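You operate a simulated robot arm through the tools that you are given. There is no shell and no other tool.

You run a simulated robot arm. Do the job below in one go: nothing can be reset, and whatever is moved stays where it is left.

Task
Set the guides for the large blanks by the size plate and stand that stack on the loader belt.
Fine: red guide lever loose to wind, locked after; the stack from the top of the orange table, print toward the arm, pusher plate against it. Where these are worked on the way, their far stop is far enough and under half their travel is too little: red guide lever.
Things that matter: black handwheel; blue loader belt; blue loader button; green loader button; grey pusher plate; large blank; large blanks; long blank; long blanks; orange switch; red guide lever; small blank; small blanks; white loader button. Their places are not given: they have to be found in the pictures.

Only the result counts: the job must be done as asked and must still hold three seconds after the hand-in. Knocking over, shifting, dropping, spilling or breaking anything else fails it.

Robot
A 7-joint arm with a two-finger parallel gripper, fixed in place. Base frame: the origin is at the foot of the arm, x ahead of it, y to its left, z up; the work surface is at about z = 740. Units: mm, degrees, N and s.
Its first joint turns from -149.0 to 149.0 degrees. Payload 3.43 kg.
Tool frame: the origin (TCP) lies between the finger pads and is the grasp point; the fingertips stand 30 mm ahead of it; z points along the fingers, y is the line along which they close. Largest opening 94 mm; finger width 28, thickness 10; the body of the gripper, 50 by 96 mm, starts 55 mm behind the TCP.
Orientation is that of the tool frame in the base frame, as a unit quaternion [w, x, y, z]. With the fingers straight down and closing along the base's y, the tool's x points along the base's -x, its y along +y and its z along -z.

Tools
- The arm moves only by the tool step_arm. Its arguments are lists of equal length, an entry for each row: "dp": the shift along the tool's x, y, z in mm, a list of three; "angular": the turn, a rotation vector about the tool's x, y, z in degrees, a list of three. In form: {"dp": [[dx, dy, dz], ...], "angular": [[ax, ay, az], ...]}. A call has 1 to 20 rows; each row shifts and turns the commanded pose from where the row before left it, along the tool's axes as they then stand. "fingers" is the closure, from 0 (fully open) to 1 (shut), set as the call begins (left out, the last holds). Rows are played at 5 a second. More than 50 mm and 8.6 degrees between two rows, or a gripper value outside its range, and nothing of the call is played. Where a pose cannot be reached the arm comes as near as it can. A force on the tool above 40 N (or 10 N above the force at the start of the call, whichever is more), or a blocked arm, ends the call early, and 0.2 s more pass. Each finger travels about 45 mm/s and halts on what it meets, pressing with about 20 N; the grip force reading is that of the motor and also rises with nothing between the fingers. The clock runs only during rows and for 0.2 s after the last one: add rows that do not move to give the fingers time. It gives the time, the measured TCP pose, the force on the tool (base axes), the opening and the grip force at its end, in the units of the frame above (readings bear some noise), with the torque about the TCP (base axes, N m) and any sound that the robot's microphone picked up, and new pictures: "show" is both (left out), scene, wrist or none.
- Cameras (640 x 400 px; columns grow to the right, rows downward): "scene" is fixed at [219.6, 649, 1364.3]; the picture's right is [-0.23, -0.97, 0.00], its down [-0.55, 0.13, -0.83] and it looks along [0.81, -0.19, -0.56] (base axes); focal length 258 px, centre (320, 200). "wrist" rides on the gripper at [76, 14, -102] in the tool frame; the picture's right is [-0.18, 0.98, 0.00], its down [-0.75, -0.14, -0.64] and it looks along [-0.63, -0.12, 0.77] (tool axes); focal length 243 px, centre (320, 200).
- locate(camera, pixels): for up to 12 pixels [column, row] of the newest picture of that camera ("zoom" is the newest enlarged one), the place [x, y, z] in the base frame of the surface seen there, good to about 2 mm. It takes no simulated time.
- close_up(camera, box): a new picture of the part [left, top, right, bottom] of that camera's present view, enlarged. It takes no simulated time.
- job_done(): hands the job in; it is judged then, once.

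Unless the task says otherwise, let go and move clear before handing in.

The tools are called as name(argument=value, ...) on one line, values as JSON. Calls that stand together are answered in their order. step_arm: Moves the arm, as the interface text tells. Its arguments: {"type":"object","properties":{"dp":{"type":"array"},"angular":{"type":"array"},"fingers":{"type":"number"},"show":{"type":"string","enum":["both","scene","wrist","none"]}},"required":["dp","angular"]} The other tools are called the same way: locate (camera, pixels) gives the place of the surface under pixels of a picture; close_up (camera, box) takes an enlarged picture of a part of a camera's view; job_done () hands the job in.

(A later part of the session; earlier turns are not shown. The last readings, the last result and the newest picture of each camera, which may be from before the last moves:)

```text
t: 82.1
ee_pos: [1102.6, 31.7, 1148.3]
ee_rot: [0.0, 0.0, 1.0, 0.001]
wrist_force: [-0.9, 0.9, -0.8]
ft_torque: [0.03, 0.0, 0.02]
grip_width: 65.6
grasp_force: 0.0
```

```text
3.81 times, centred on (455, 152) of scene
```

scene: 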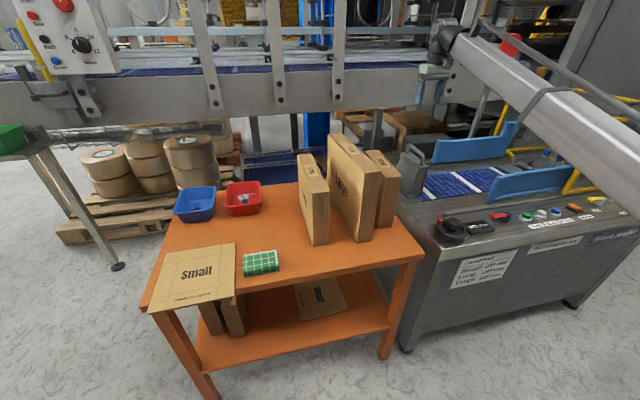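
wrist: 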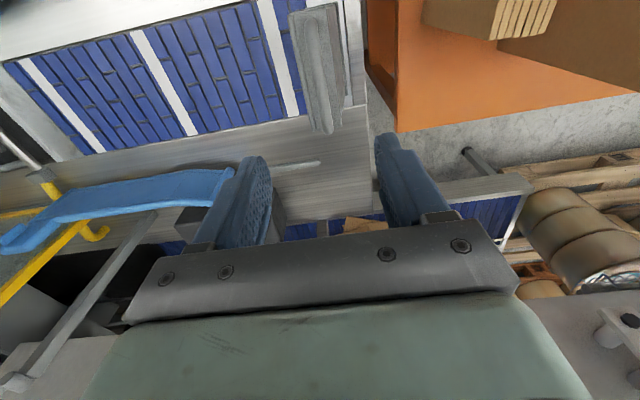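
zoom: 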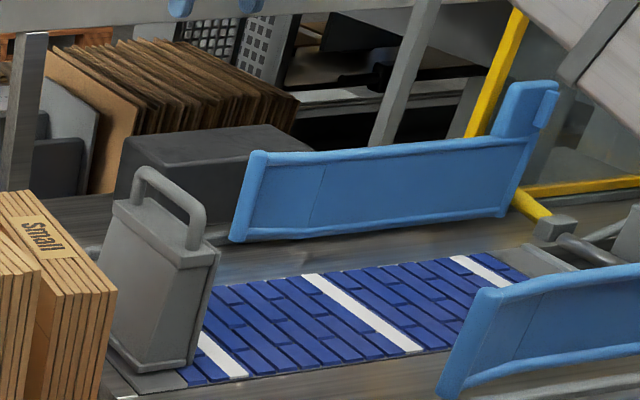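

The plate is back at its place and I'm clear above it. Now I'll fly over the large stack's centre (985,361) and begin turning the tool toward -183.5° so the stack can later be turned print-to-cups.

step_arm(dp=[[14.6, 41.2, 0], [14.6, 41.2, 0], [14.6, 41.2, 0], [14.6, 41.2, 0], [14.6, 41.2, 0], [14.6, 41.2, 0], [14.6, 41.2, 0], [14.6, 41.2, 0], [0, 0, 0]], angular=[[0, 0, 0], [0, 0, 0], [0, 0, 0], [0, 0, 0], [0, 0, 0], [0, 0, 0], [0, 0, 0], [0, 0, 0], [0, 0, 0]], fingers=0, show="none")

step_arm(dp=[[0, 0, 0], [0, 0, 0], [0, 0, 0], [0, 0, 0], [0, 0, 0], [0, 0, 0], [0, 0, 0], [0, 0, 0], [0, 0, 0], [0, 0, 0], [0, 0, 0], [0, 0, 0]], angular=[[0, 0, -8.34], [0, 0, -8.34], [0, 0, -8.34], [0, 0, -8.34], [0, 0, -8.34], [0, 0, -8.34], [0, 0, -8.34], [0, 0, -8.34], [0, 0, -8.34], [0, 0, -8.34], [0, 0, -8.34], [0, 0, 0]])

```text
t: 84.1
ee_pos: [983.2, 361.0, 1152.8]
ee_rot: [0.0, 0.001, 1.0, 0.0]
wrist_force: [-0.8, -0.7, -0.6]
ft_torque: [0.0, -0.01, -0.02]
grip_width: 94.0
grasp_force: 0.0
```

```text
t: 86.7
ee_pos: [986.3, 358.5, 1151.4]
ee_rot: [-0.001, 0.718, -0.696, 0.0]
wrist_force: [0.2, 0.4, -0.6]
ft_torque: [-0.02, 0.0, -0.02]
grip_width: 94.0
grasp_force: 0.1
```

scene: 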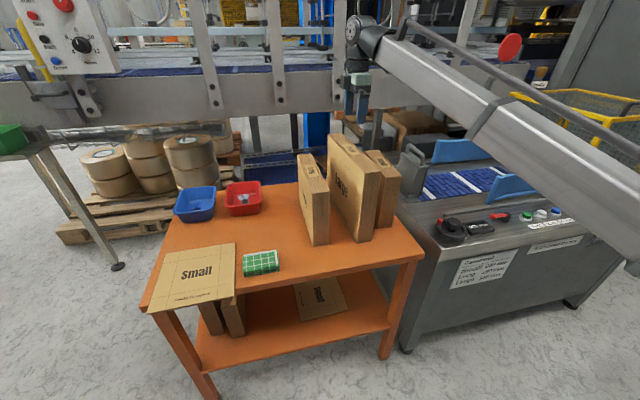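
wrist: 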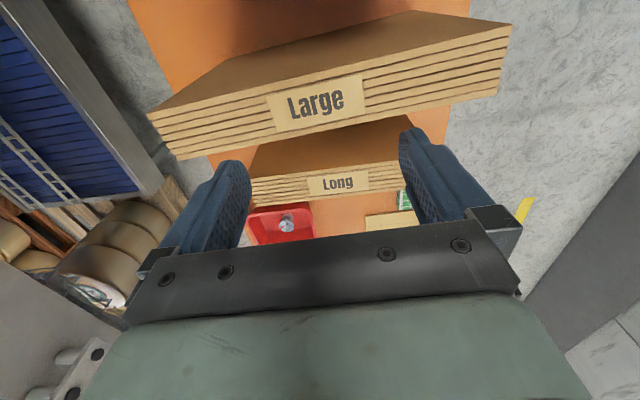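

From this side the large stack's back is plain and its whole top shows. I'll locate its four top corners for an exact grasp.

locate(camera="wrist", pixels=[[154, 116], [178, 157], [508, 30], [499, 92], [330, 73], [340, 122], [320, 100], [240, 95], [250, 140], [420, 52], [420, 107], [330, 45]])

close_up(camera="wrist", box=[130, 0, 530, 200])

```text
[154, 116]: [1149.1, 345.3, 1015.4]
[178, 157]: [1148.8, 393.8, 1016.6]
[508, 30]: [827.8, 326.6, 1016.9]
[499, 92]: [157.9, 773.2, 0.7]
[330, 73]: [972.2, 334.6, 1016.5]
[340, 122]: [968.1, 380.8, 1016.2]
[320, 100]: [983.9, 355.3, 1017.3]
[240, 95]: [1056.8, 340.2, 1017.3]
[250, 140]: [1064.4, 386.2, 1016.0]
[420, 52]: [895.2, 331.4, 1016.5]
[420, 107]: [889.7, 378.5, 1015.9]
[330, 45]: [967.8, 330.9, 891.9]
```

```text
1.60 times, centred on (330, 100) of wrist
```

zoom: 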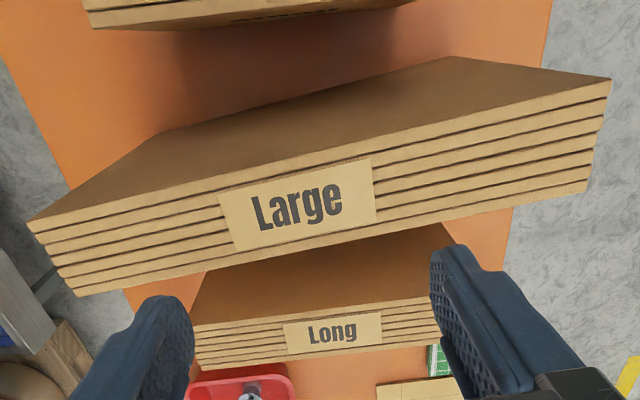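

The stack's centre is about (987,359.5) with a yaw of 3.2°. I'll turn the remaining 91.4° and check the alignment from above.

step_arm(dp=[[0, 0, 0], [0, 0, 0], [0, 0, 0], [0, 0, 0], [0, 0, 0], [0, 0, 0], [0, 0, 0], [0, 0, 0], [0, 0, 0], [0, 0, 0], [0, 0, 0], [0, 0, 0]], angular=[[0, 0, -8.31], [0, 0, -8.31], [0, 0, -8.31], [0, 0, -8.31], [0, 0, -8.31], [0, 0, -8.31], [0, 0, -8.31], [0, 0, -8.31], [0, 0, -8.31], [0, 0, -8.31], [0, 0, -8.31], [0, 0, 0]])

close_up(camera="scene", box=[290, 30, 430, 200])

```text
t: 89.3
ee_pos: [985.5, 360.4, 1148.6]
ee_rot: [-0.002, 1.0, 0.028, 0.0]
wrist_force: [0.5, 0.1, -0.7]
ft_torque: [0.02, 0.03, -0.01]
grip_width: 93.9
grasp_force: 0.0
```

scene: 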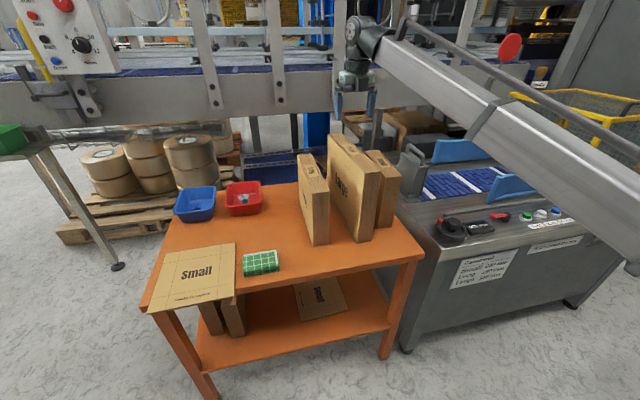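
wrist: 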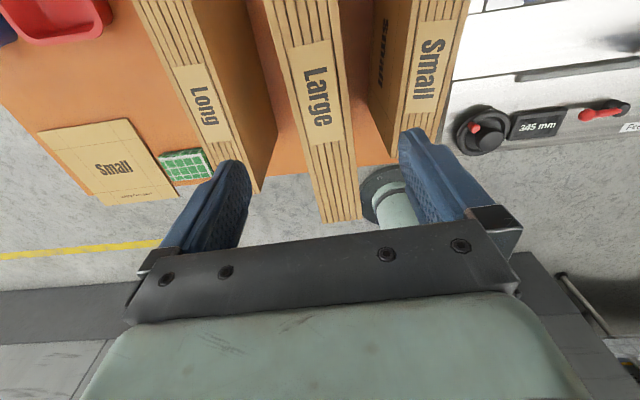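

```text
2.35 times, centred on (360, 115) of scene
```

zoom: 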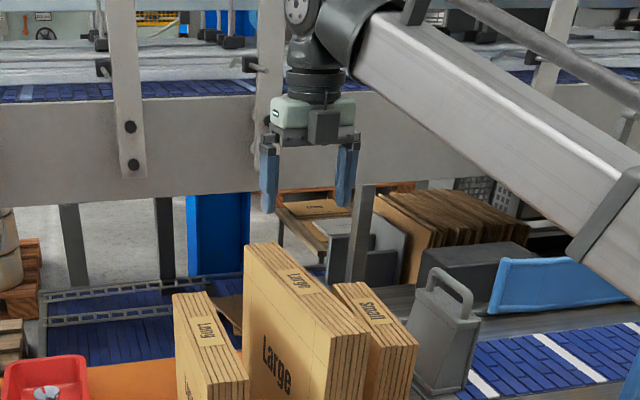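

The tool is aligned (yaw 183.2°) and centred over the large stack between its neighbours. I'll lower with open fingers until the tips are about 50 mm below the stack's top, staying above the small stack.

step_arm(dp=[[1.5, 1, 38], [0, 0, 38], [0, 0, 38], [0, 0, 36], [0, 0, 0]], angular=[[0, 0, 0], [0, 0, 0], [0, 0, 0], [0, 0, 0], [0, 0, 0]])

close_up(camera="scene", box=[290, 90, 430, 200])

close_up(camera="wrist", box=[160, 60, 480, 260])

```text
t: 90.5
ee_pos: [988.1, 359.2, 999.0]
ee_rot: [-0.001, 1.0, 0.028, 0.001]
wrist_force: [-0.2, 0.0, 0.4]
ft_torque: [0.05, 0.02, 0.0]
grip_width: 94.0
grasp_force: 0.0
```

scene: 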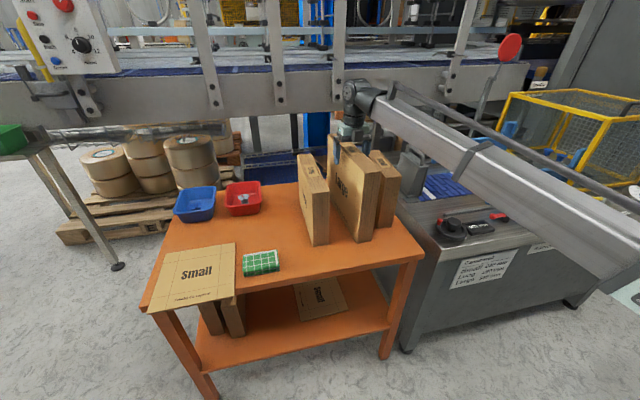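
wrist: 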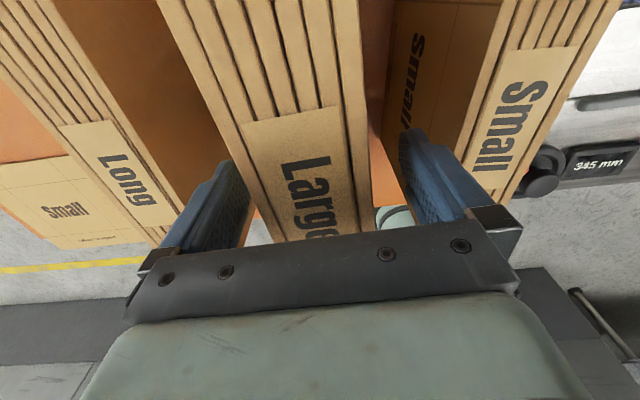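

```text
3.64 times, centred on (360, 145) of scene
```

zoom: 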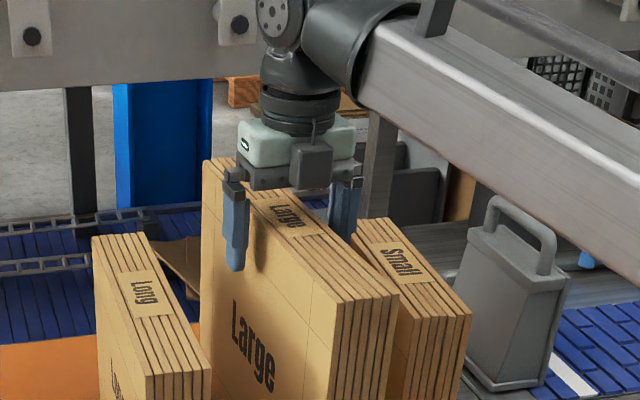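

```text
2.00 times, centred on (320, 160) of wrist
```

zoom: 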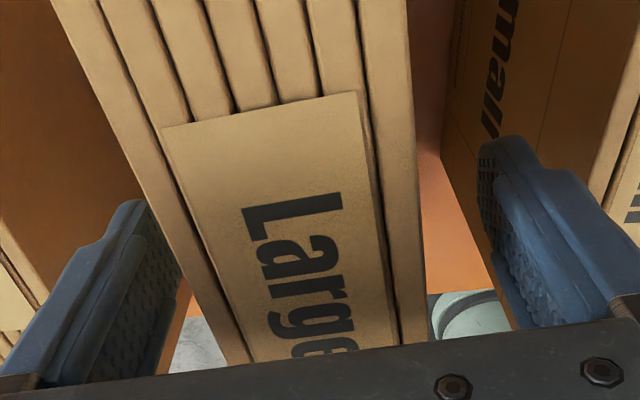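

The stack stands centred between the fingers. I'll close on it and read the grip.

step_arm(dp=[[0, 0, 0], [0, 0, 0], [0, 0, 0], [0, 0, 0], [0, 0, 0], [0, 0, 0]], angular=[[0, 0, 0], [0, 0, 0], [0, 0, 0], [0, 0, 0], [0, 0, 0], [0, 0, 0]], fingers=1)

close_up(camera="scene", box=[290, 90, 430, 260])

```text
t: 91.9
ee_pos: [987.8, 358.3, 998.7]
ee_rot: [-0.001, 1.0, 0.028, 0.001]
wrist_force: [0.0, 2.1, 0.1]
ft_torque: [0.27, -0.01, 0.28]
grip_width: 60.6
grasp_force: 20.4
```

scene: 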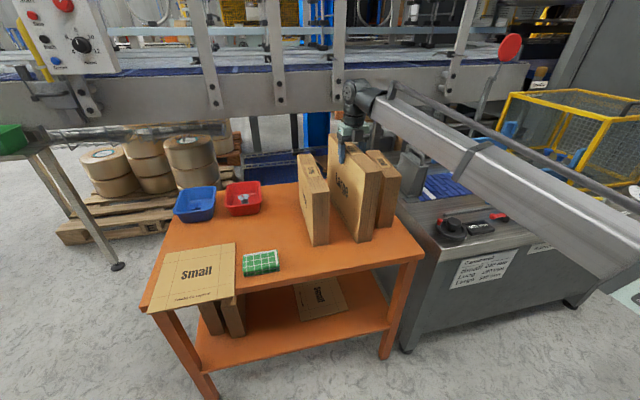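
wrist: 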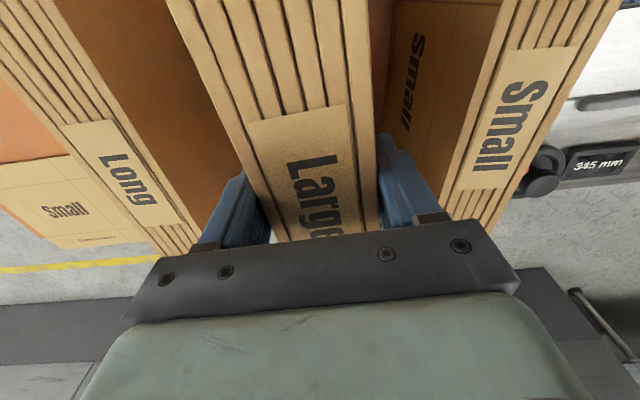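

```text
2.35 times, centred on (360, 175) of scene
```

zoom: 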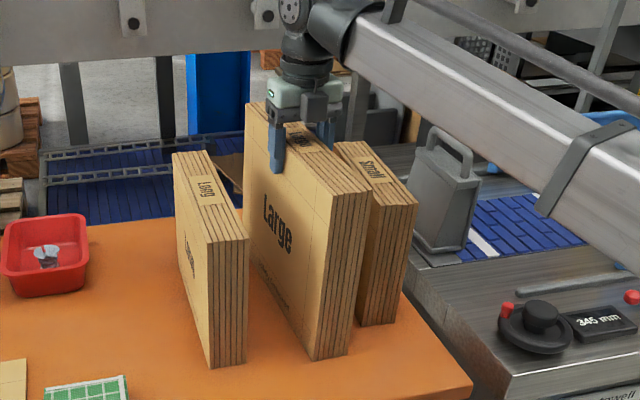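

The fingers stopped at 60.6 mm on the stack with about 20 N. I'll wait a moment and lift only a few millimetres first to see that the grip holds.

step_arm(dp=[[0, 0, 0], [0, 0, 0], [0, 0, 0], [0, 0, -3], [0, 0, -3], [0, 0, -3], [0, 0, 0], [0, 0, 0]], angular=[[0, 0, 0], [0, 0, 0], [0, 0, 0], [0, 0, 0], [0, 0, 0], [0, 0, 0], [0, 0, 0], [0, 0, 0]])

close_up(camera="scene", box=[290, 90, 430, 260])

```text
t: 93.7
ee_pos: [987.6, 357.7, 1009.5]
ee_rot: [-0.001, 1.0, 0.028, 0.001]
wrist_force: [0.3, -0.1, -8.0]
ft_torque: [-0.03, 0.01, 0.01]
grip_width: 60.9
grasp_force: 19.9
```

scene: 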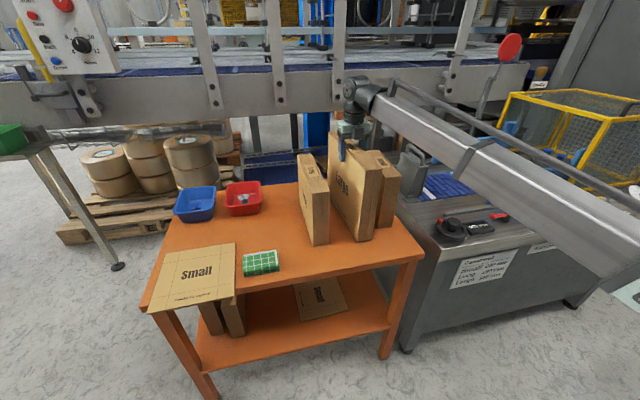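
wrist: 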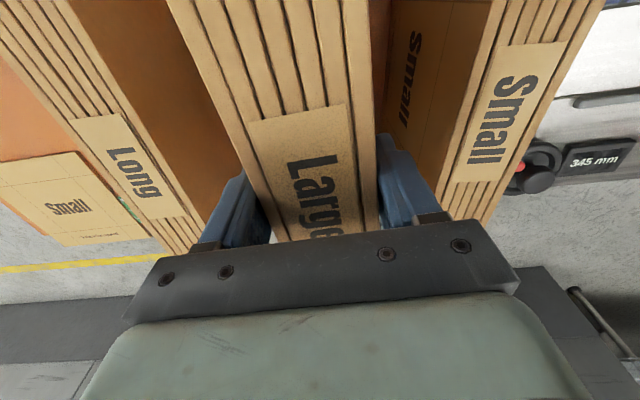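

```text
2.35 times, centred on (360, 175) of scene
```

zoom: 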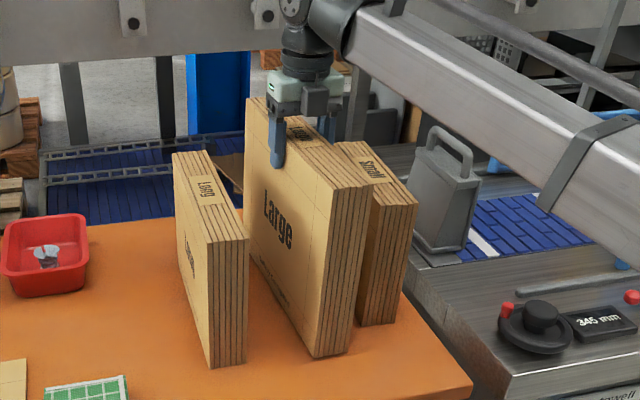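

The stack hangs level, weighing about 8 N, with almost no torque. I'll lift it straight up until its foot is above the neighbouring stack and the pusher handle.

step_arm(dp=[[0, 0, -10], [0, 0, -19], [0, 0, -19], [0, 0, -19], [0, 0, -19], [0, 0, -19], [0, 0, -19], [0, 0, -19], [0, 0, -19], [0, 0, -19], [0, 0, -19], [0, 0, -19], [0, 0, -10], [0, 0, 0]], angular=[[0, 0, 0], [0, 0, 0], [0, 0, 0], [0, 0, 0], [0, 0, 0], [0, 0, 0], [0, 0, 0], [0, 0, 0], [0, 0, 0], [0, 0, 0], [0, 0, 0], [0, 0, 0], [0, 0, 0], [0, 0, 0]])

close_up(camera="scene", box=[270, 0, 450, 220])

```text
t: 96.7
ee_pos: [987.6, 356.4, 1238.0]
ee_rot: [0.0, 1.0, 0.028, -0.001]
wrist_force: [0.2, -0.1, -7.3]
ft_torque: [-0.01, 0.0, -0.04]
grip_width: 60.4
grasp_force: 20.2
```

scene: 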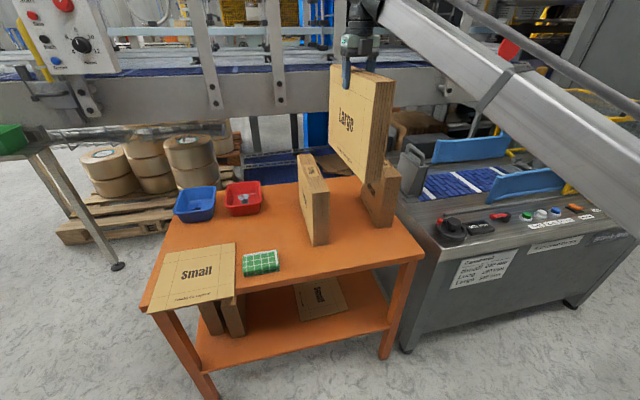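
wrist: 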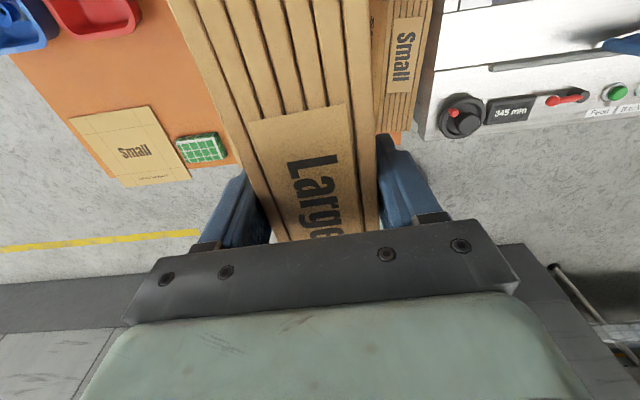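

```text
1.82 times, centred on (360, 110) of scene
```

zoom: 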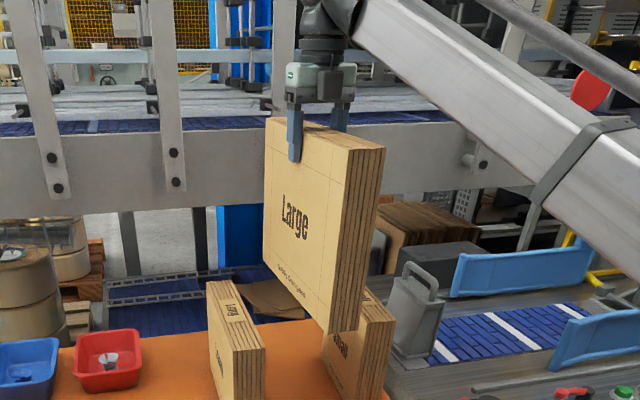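

The stack hangs clear with its foot near z 979. Before turning it I'll locate the background structures near its sweep.

locate(camera="scene", pixels=[[336, 60], [280, 70], [308, 100], [450, 70], [440, 100], [510, 48], [485, 100], [530, 85], [515, 130], [460, 20], [380, 110], [540, 100]])

```text
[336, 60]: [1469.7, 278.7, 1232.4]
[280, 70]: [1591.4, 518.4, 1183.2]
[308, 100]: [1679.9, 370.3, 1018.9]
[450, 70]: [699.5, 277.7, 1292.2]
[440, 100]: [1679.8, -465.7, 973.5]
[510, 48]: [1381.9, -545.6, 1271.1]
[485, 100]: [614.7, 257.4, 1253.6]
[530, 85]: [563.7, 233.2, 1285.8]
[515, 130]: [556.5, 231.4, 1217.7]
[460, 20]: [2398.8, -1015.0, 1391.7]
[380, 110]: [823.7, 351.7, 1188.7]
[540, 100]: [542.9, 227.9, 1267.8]
```

Everything behind is at x>1380, well clear. I'll turn the stack in place, half-way first, at a gentle rate.

step_arm(dp=[[0, 0, 0], [0, 0, 0], [0, 0, 0], [0, 0, 0], [0, 0, 0], [0, 0, 0], [0, 0, 0], [0, 0, 0], [0, 0, 0], [0, 0, 0], [0, 0, 0], [0, 0, 0], [0, 0, 0], [0, 0, 0], [0, 0, 0], [0, 0, 0]], angular=[[0, 0, 3], [0, 0, 6], [0, 0, 6.3], [0, 0, 6.3], [0, 0, 6.3], [0, 0, 6.3], [0, 0, 6.3], [0, 0, 6.3], [0, 0, 6.3], [0, 0, 6.3], [0, 0, 6.3], [0, 0, 6.3], [0, 0, 6.3], [0, 0, 6], [0, 0, 3], [0, 0, 0]])

```text
t: 100.1
ee_pos: [987.2, 358.5, 1235.7]
ee_rot: [-0.001, 0.742, -0.671, 0.0]
wrist_force: [0.1, -0.5, -8.0]
ft_torque: [0.01, 0.01, 0.02]
grip_width: 60.2
grasp_force: 20.5
```

scene: 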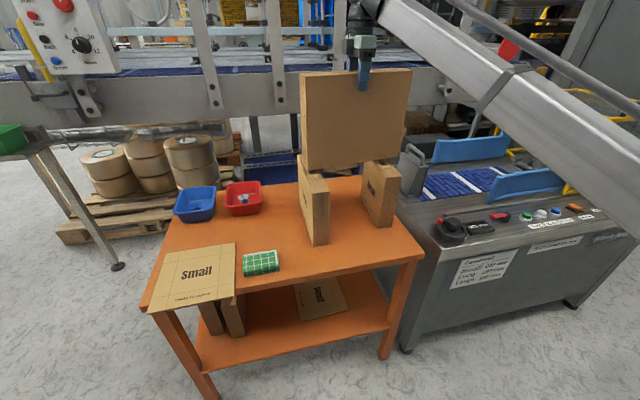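
wrist: 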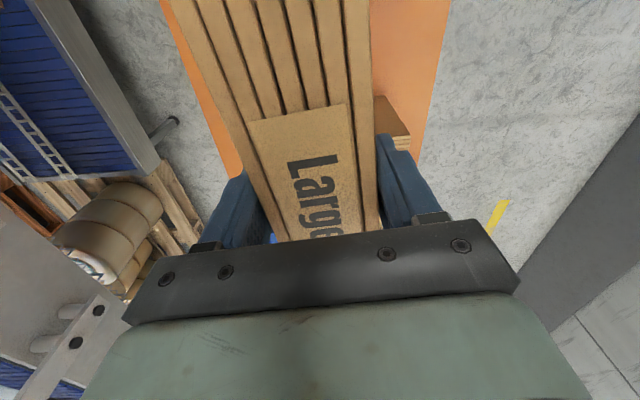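

Half-way round the plain back faces the camera side, confirming print on one side only. I'll turn the remaining 95.7°.

step_arm(dp=[[0, 0, 0], [0, 0, 0], [0, 0, 0], [0, 0, 0], [0, 0, 0], [0, 0, 0], [0, 0, 0], [0, 0, 0], [0, 0, 0], [0, 0, 0], [0, 0, 0], [0, 0, 0], [0, 0, 0], [0, 0, 0], [0, 0, 0], [0, 0, 0], [0, 0, 0]], angular=[[0, 0, 3], [0, 0, 6], [0, 0, 6.5], [0, 0, 6.5], [0, 0, 6.5], [0, 0, 6.5], [0, 0, 6.5], [0, 0, 6.5], [0, 0, 6.5], [0, 0, 6.5], [0, 0, 6.5], [0, 0, 6.5], [0, 0, 6.5], [0, 0, 6.2], [0, 0, 6], [0, 0, 3], [0, 0, 0]])

```text
t: 103.7
ee_pos: [986.1, 358.0, 1238.0]
ee_rot: [0.001, -0.001, 1.0, 0.001]
wrist_force: [0.6, 0.8, -7.9]
ft_torque: [0.0, 0.0, 0.0]
grip_width: 60.5
grasp_force: 20.3
```

scene: 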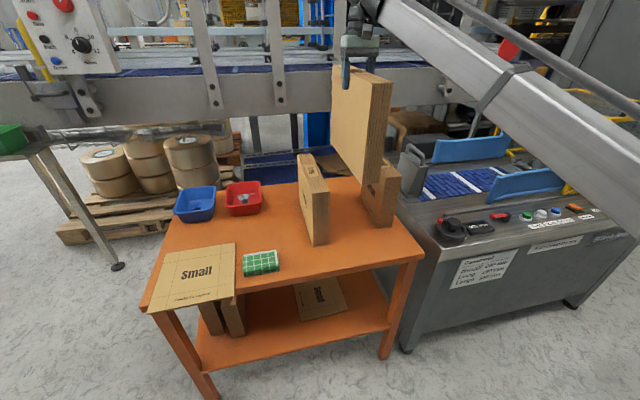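
wrist: 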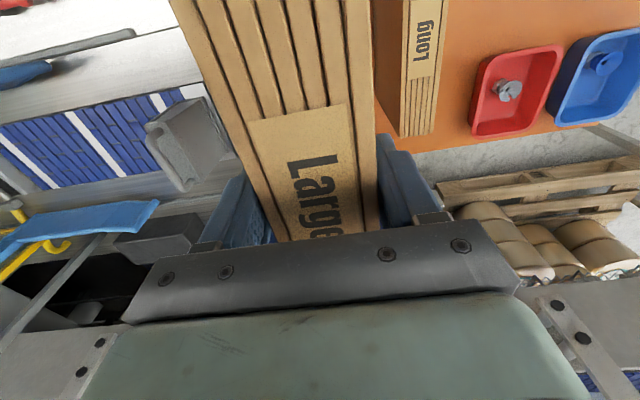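

The stack now has its print toward -y (plain back toward the camera). I'll carry it over toward the channel in two gentle moves.

step_arm(dp=[[-1.9, -10, 0], [-3.7, -20, 0], [-5.6, -30, 0], [-7, -38, 0], [-7, -38, 0], [-7, -38, 0], [-7, -38, 0], [-7, -38, 0], [-7, -38, 0], [-5.6, -30, 0], [-3.7, -20, 0], [-1.9, -10, 0], [0, 0, 0]], angular=[[0, 0, 0], [0, 0, 0], [0, 0, 0], [0, 0, 0], [0, 0, 0], [0, 0, 0], [0, 0, 0], [0, 0, 0], [0, 0, 0], [0, 0, 0], [0, 0, 0], [0, 0, 0], [0, 0, 0]])

```text
t: 106.5
ee_pos: [1051.3, 10.3, 1238.9]
ee_rot: [0.0, -0.001, 1.0, 0.001]
wrist_force: [-0.3, 0.0, -7.5]
ft_torque: [0.08, -0.03, 0.0]
grip_width: 60.8
grasp_force: 19.8
```

scene: 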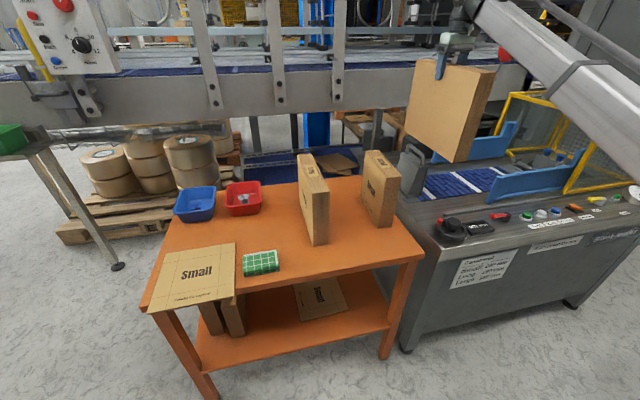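
wrist: 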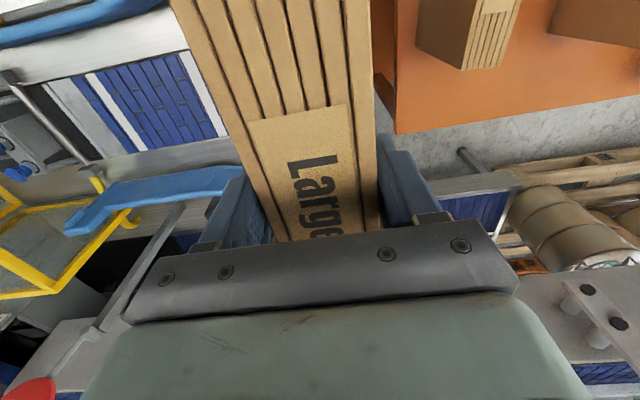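

The grip stays steady. I'll continue to above the guides at (1108.5,-300).

step_arm(dp=[[-1.8, -10, 0], [-3.7, -20, 0], [-5.5, -30, 0], [-7, -38, 0], [-7, -38, 0], [-7, -38, 0], [-7, -38, 0], [-7, -38, 0], [-5.5, -30, 0], [-3.7, -20, 0], [-2, -10, 0], [0, 0, 0]], angular=[[0, 0, 0], [0, 0, 0], [0, 0, 0], [0, 0, 0], [0, 0, 0], [0, 0, 0], [0, 0, 0], [0, 0, 0], [0, 0, 0], [0, 0, 0], [0, 0, 0], [0, 0, 0]])

close_up(camera="scene", box=[390, 0, 640, 220])

```text
t: 109.1
ee_pos: [1100.2, -296.3, 1229.6]
ee_rot: [0.001, 0.0, 1.0, 0.0]
wrist_force: [-0.1, 0.2, -7.3]
ft_torque: [-0.01, -0.04, 0.01]
grip_width: 60.4
grasp_force: 20.0
out of reach, approached as far as the arm can: row 10, 11
```

scene: 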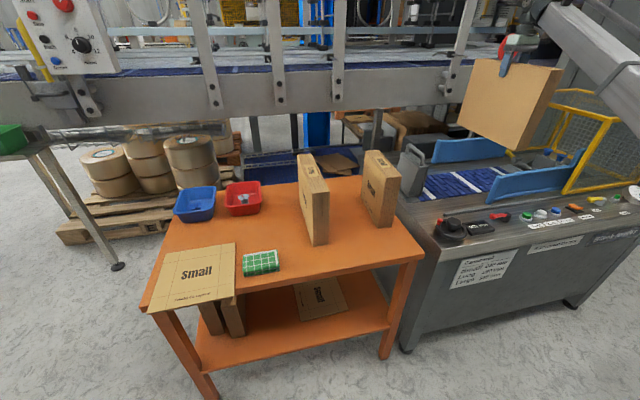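
wrist: 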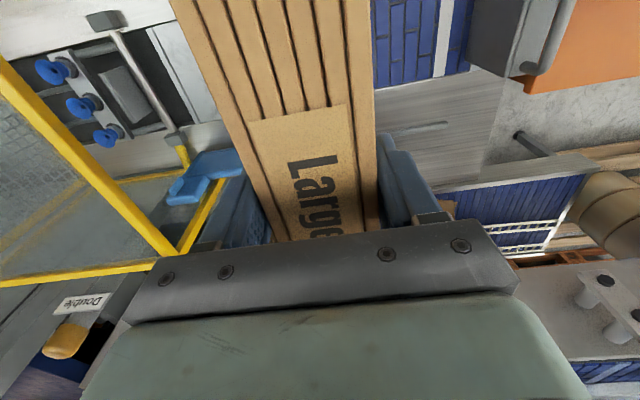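

```text
1.82 times, centred on (515, 110) of scene
```

zoom: 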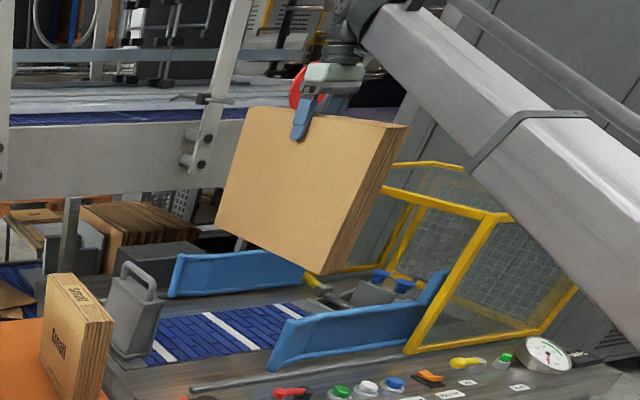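

It hit its reach limit at this height (1100,-296,1230). I'll lower it to about z 1160, still above the guides, where the full reach is available.

step_arm(dp=[[0, 0, 15], [0, 0, 20], [0, 0, 20], [0, 0, 15], [0, 0, 0], [0, 0, 0]], angular=[[0, 0, 0], [0, 0, 0], [0, 0, 0], [0, 0, 0], [0, 0, 0], [0, 0, 0]])

locate(camera="scene", pixels=[[475, 75], [462, 110], [520, 150], [560, 75], [540, 100], [500, 100], [485, 125], [510, 140]])

```text
t: 110.5
ee_pos: [1099.4, -295.3, 1160.2]
ee_rot: [0.0, -0.001, 1.0, 0.0]
wrist_force: [0.5, 0.0, -6.6]
ft_torque: [0.01, -0.03, 0.0]
grip_width: 60.5
grasp_force: 20.4
```

scene: 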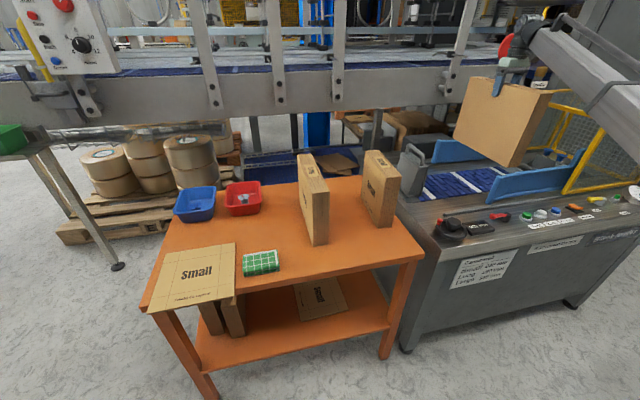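
wrist: 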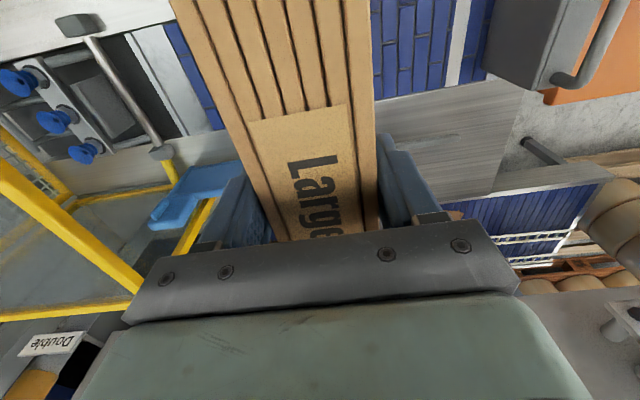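

```text
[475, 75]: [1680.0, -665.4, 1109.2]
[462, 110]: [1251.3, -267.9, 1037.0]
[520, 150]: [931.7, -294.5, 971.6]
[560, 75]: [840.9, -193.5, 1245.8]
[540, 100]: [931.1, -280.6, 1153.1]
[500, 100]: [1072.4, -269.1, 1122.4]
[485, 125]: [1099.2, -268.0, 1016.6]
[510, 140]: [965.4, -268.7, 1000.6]
```

The stack's back face lies square at y≈-268 and its near edge at x≈931.5. I'll locate its far edge to centre it in the channel exactly.

close_up(camera="scene", box=[440, 60, 580, 180])

locate(camera="scene", pixels=[[458, 135], [456, 140], [460, 125], [466, 100], [470, 85], [516, 158], [519, 140], [522, 125], [526, 105], [512, 164], [530, 150], [545, 95]])

```text
3.33 times, centred on (510, 120) of scene
```

zoom: 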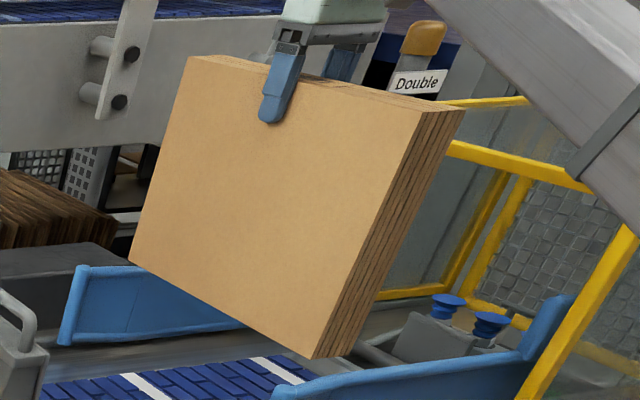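

```text
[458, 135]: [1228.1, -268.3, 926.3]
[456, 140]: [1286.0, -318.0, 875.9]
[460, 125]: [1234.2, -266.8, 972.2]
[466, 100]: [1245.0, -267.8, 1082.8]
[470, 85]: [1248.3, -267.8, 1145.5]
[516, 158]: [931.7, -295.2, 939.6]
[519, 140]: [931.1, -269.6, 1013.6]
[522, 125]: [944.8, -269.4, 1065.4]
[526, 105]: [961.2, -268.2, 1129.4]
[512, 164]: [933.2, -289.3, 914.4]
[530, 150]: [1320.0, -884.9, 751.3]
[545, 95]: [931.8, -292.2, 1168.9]
```

I'll query points right at the far edge and the near edge in the enlarged view.

locate(camera="zoom", pixels=[[133, 255], [136, 250], [140, 235], [150, 200], [165, 145], [175, 105], [186, 66], [190, 62], [195, 70], [314, 354], [316, 350], [424, 112]])

```text
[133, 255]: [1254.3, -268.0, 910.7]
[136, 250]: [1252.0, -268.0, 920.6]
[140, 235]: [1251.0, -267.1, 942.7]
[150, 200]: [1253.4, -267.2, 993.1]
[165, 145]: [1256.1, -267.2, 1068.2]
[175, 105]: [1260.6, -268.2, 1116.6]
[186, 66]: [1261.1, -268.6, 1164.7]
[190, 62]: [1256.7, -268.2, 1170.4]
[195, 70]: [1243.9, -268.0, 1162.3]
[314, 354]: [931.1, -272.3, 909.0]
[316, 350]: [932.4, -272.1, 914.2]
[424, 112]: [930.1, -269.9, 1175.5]
```

The stack's edges are at x≈930.5 and 1258, so its centre is about 1094–1100 and must go to ≈1109. I'll shift +12 mm in x and +10 in y and compare edges against the guides again.

step_arm(dp=[[-6, 5, 0], [-6, 5, 0], [0, 0, 6], [0, 0, 0]], angular=[[0, 0, 0], [0, 0, 0], [0, 0, 0], [0, 0, 0]])

close_up(camera="scene", box=[430, 60, 590, 210])

```text
t: 111.5
ee_pos: [1111.0, -285.7, 1155.3]
ee_rot: [0.0, 0.0, 1.0, 0.001]
wrist_force: [0.4, 0.8, -7.1]
ft_torque: [0.0, -0.01, 0.01]
grip_width: 60.3
grasp_force: 20.3
```

scene: 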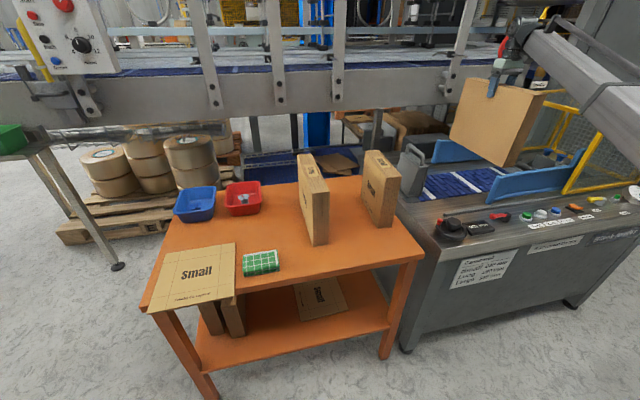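
wrist: 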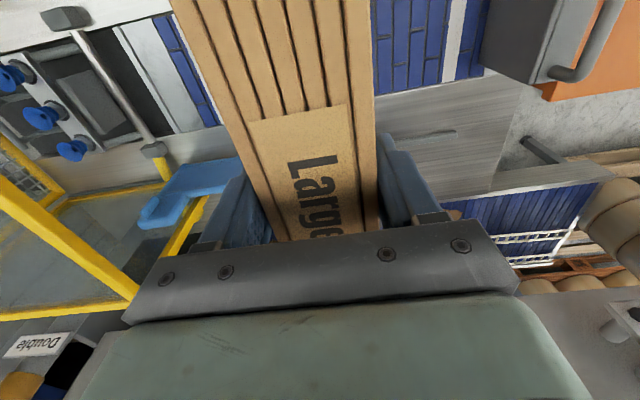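

```text
2.67 times, centred on (510, 135) of scene
```

zoom: 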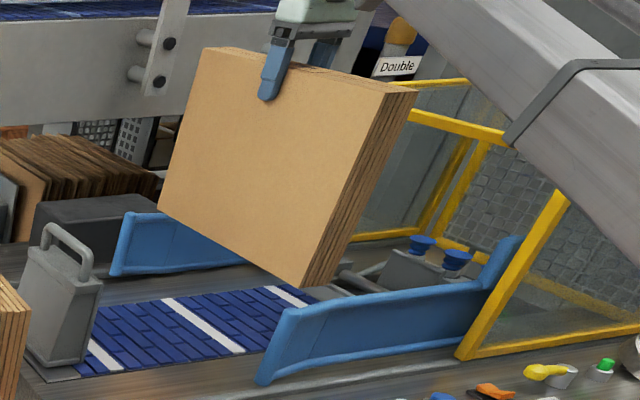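

locate(camera="zoom", pixels=[[160, 205], [163, 200], [175, 150], [190, 100], [203, 56], [299, 284], [302, 278], [335, 180], [380, 100], [330, 250], [350, 200], [285, 320]])

locate(camera="scene", pixels=[[503, 178], [500, 181], [510, 172], [520, 171], [530, 170], [540, 168], [500, 190], [530, 180], [433, 148], [440, 150], [450, 152], [440, 140]])

```text
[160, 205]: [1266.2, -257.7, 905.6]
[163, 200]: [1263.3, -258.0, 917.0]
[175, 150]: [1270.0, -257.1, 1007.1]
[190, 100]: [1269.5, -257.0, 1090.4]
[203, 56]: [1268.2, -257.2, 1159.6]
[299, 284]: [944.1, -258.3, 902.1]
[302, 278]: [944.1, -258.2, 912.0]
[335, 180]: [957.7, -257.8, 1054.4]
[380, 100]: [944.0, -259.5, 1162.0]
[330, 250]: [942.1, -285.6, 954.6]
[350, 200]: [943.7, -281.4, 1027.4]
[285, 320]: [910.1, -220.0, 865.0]
```

```text
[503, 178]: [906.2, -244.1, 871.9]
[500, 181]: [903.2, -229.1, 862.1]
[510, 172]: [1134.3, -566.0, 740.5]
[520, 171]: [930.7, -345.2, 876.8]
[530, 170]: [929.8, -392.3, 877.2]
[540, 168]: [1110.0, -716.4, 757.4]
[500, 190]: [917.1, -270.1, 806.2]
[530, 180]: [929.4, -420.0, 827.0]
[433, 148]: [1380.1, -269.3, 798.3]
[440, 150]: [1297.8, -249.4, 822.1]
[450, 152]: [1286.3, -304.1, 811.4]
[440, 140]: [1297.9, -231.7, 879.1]
```

The stack now spans x≈943.5–1269 against guide faces of about 936 and 1283 at its front, so 3 mm more in +x centres it. I'll shift and lower it between the guides to 20 mm above the belt.

step_arm(dp=[[-3, 0, 0], [0, 0, 0], [0, 0, 10], [0, 0, 15], [0, 0, 15], [0, 0, 15], [0, 0, 0]], angular=[[0, 0, 0], [0, 0, 0], [0, 0, 0], [0, 0, 0], [0, 0, 0], [0, 0, 0], [0, 0, 0]])

close_up(camera="scene", box=[430, 60, 590, 210])

```text
t: 113.1
ee_pos: [1115.6, -287.5, 1099.2]
ee_rot: [0.0, -0.001, 1.0, 0.001]
wrist_force: [0.5, 0.2, -7.6]
ft_torque: [-0.01, -0.01, -0.01]
grip_width: 60.8
grasp_force: 20.0
```

scene: 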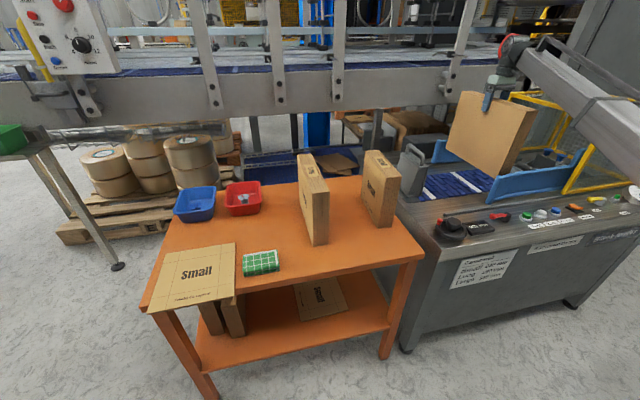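
wrist: 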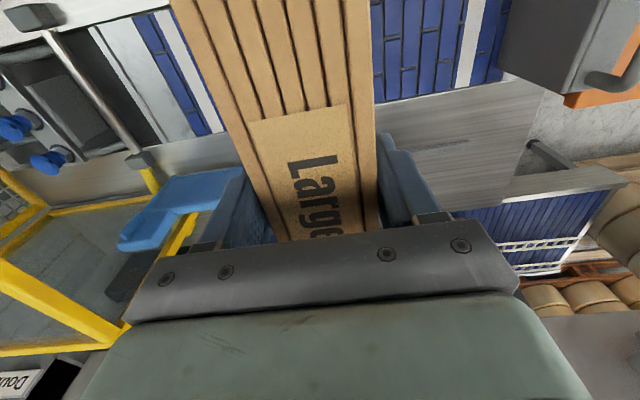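

```text
2.67 times, centred on (510, 135) of scene
```

zoom: 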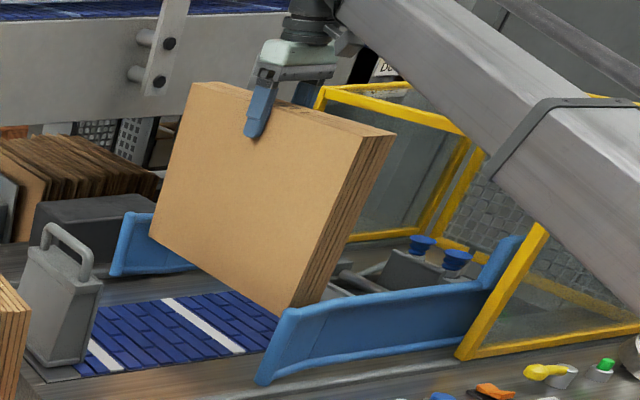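

The foot has entered between the guides with no side force. I'll continue lowering slowly.

step_arm(dp=[[0, 0, 12], [0, 0, 15], [0, 0, 15], [0, 0, 15], [0, 0, 15], [0, 0, 8], [0, 0, 0]], angular=[[0, 0, 0], [0, 0, 0], [0, 0, 0], [0, 0, 0], [0, 0, 0], [0, 0, 0], [0, 0, 0]])

close_up(camera="scene", box=[430, 80, 590, 210])

```text
t: 114.7
ee_pos: [1113.6, -285.6, 1020.0]
ee_rot: [0.0, -0.001, 1.0, 0.001]
wrist_force: [-0.8, -0.1, -8.2]
ft_torque: [-0.01, -0.03, 0.04]
grip_width: 60.7
grasp_force: 20.2
```

scene: 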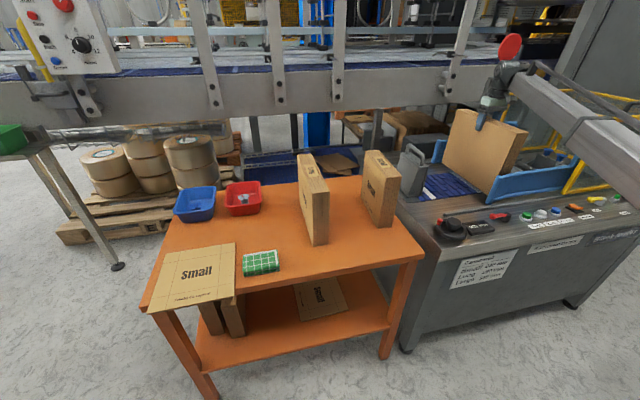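
wrist: 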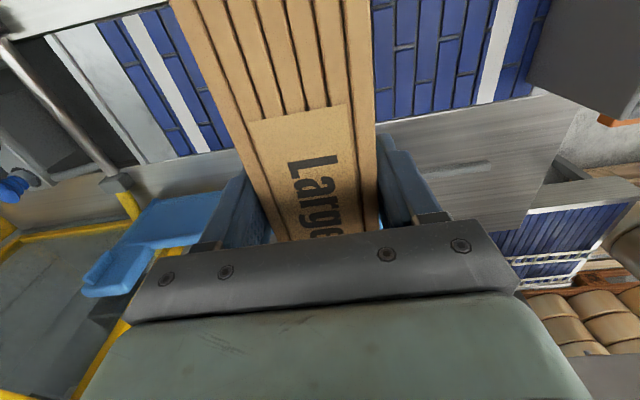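

```text
3.08 times, centred on (510, 145) of scene
```

zoom: 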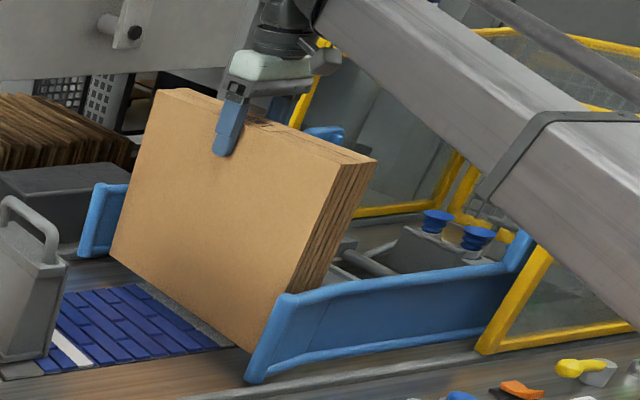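

Still free of side force; the foot should be about 20 mm above the belt. I'll lower gently until the weight comes off.

step_arm(dp=[[0, 0, 5], [0, 0, 5], [0, 0, 4], [0, 0, 3], [0, 0, 0]], angular=[[0, 0, 0], [0, 0, 0], [0, 0, 0], [0, 0, 0], [0, 0, 0]], show="none")

step_arm(dp=[[0, 0, 1.5], [0, 0, 1.5], [0, 0, 0]], angular=[[0, 0, 0], [0, 0, 0], [0, 0, 0]])

```text
t: 115.9
ee_pos: [1114.5, -286.5, 1004.6]
ee_rot: [0.001, -0.001, 1.0, 0.001]
wrist_force: [-0.3, 0.0, -7.6]
ft_torque: [0.01, -0.04, -0.02]
grip_width: 60.5
grasp_force: 20.1
```

```text
t: 116.7
ee_pos: [1115.1, -285.7, 1001.2]
ee_rot: [0.001, -0.001, 1.0, 0.001]
wrist_force: [-0.2, 0.1, -8.0]
ft_torque: [-0.01, -0.01, -0.02]
grip_width: 60.4
grasp_force: 19.8
```

scene: 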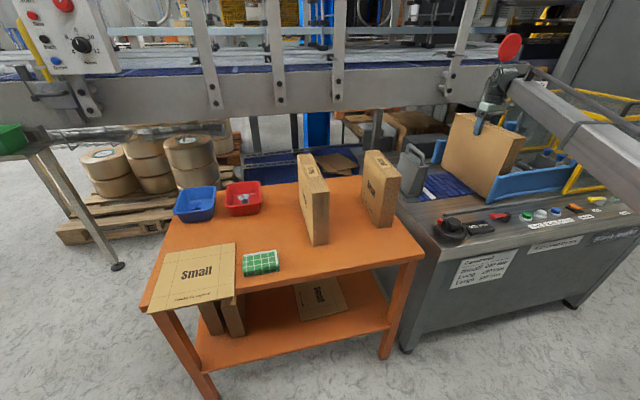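
wrist: 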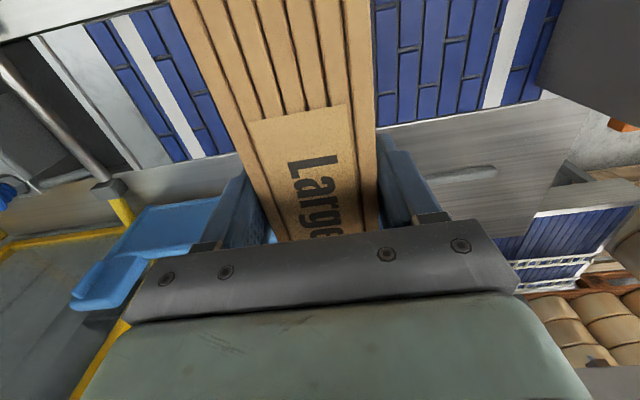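

Still carrying the full 8 N at z 1001. I'll go down in 1.5 mm steps.

step_arm(dp=[[0, 0, 1.5], [0, 0, 0]], angular=[[0, 0, 0], [0, 0, 0]], show="none")

step_arm(dp=[[0, 0, 1.5], [0, 0, 0]], angular=[[0, 0, 0], [0, 0, 0]], show="none")

```text
t: 117.3
ee_pos: [1113.6, -284.6, 1000.2]
ee_rot: [0.002, 0.0, 1.0, 0.0]
wrist_force: [1.6, 0.6, 1.5]
ft_torque: [0.05, 0.57, -0.08]
grip_width: 60.5
grasp_force: 20.1
```

```text
t: 117.9
ee_pos: [1114.3, -286.5, 998.6]
ee_rot: [0.002, 0.0, 1.0, 0.001]
wrist_force: [7.4, -0.3, 14.8]
ft_torque: [-0.1, 0.4, -0.02]
grip_width: 60.4
grasp_force: 20.0
```

The stack has touched down (force now +15 N). I'll ease up 1 mm and open the fingers gently.

step_arm(dp=[[0, 0, -1], [0, 0, 0]], angular=[[0, 0, 0], [0, 0, 0]], show="none")

step_arm(dp=[[0, 0, 0], [0, 0, 0], [0, 0, 0], [0, 0, 0]], angular=[[0, 0, 0], [0, 0, 0], [0, 0, 0], [0, 0, 0]], fingers=0.15)

close_up(camera="scene", box=[430, 80, 590, 210])

```text
t: 118.5
ee_pos: [1113.4, -286.2, 999.5]
ee_rot: [0.001, -0.001, 1.0, 0.001]
wrist_force: [9.1, 1.1, 16.2]
ft_torque: [-0.05, -0.11, 0.04]
grip_width: 60.8
grasp_force: 19.9
```

```text
t: 119.5
ee_pos: [1113.4, -286.2, 998.3]
ee_rot: [0.001, -0.001, 1.0, 0.001]
wrist_force: [-0.2, -0.6, 0.7]
ft_torque: [-0.02, 0.04, 0.01]
grip_width: 80.0
grasp_force: 0.2
```

scene: 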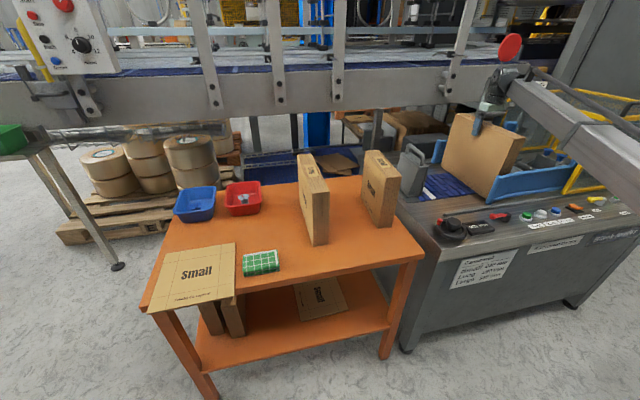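
wrist: 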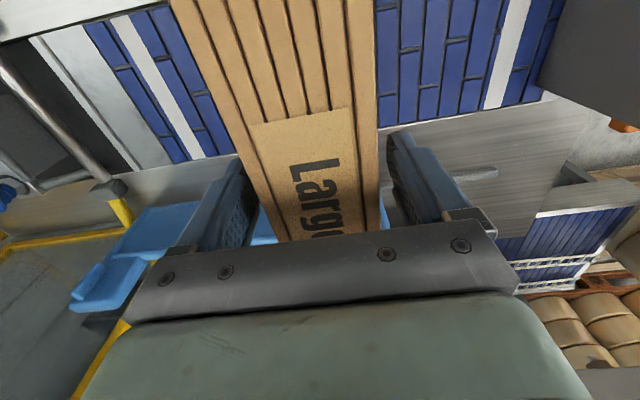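

```text
3.08 times, centred on (510, 145) of scene
```

zoom: 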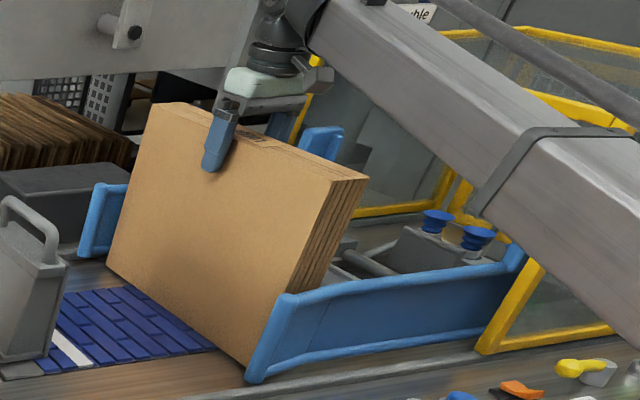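

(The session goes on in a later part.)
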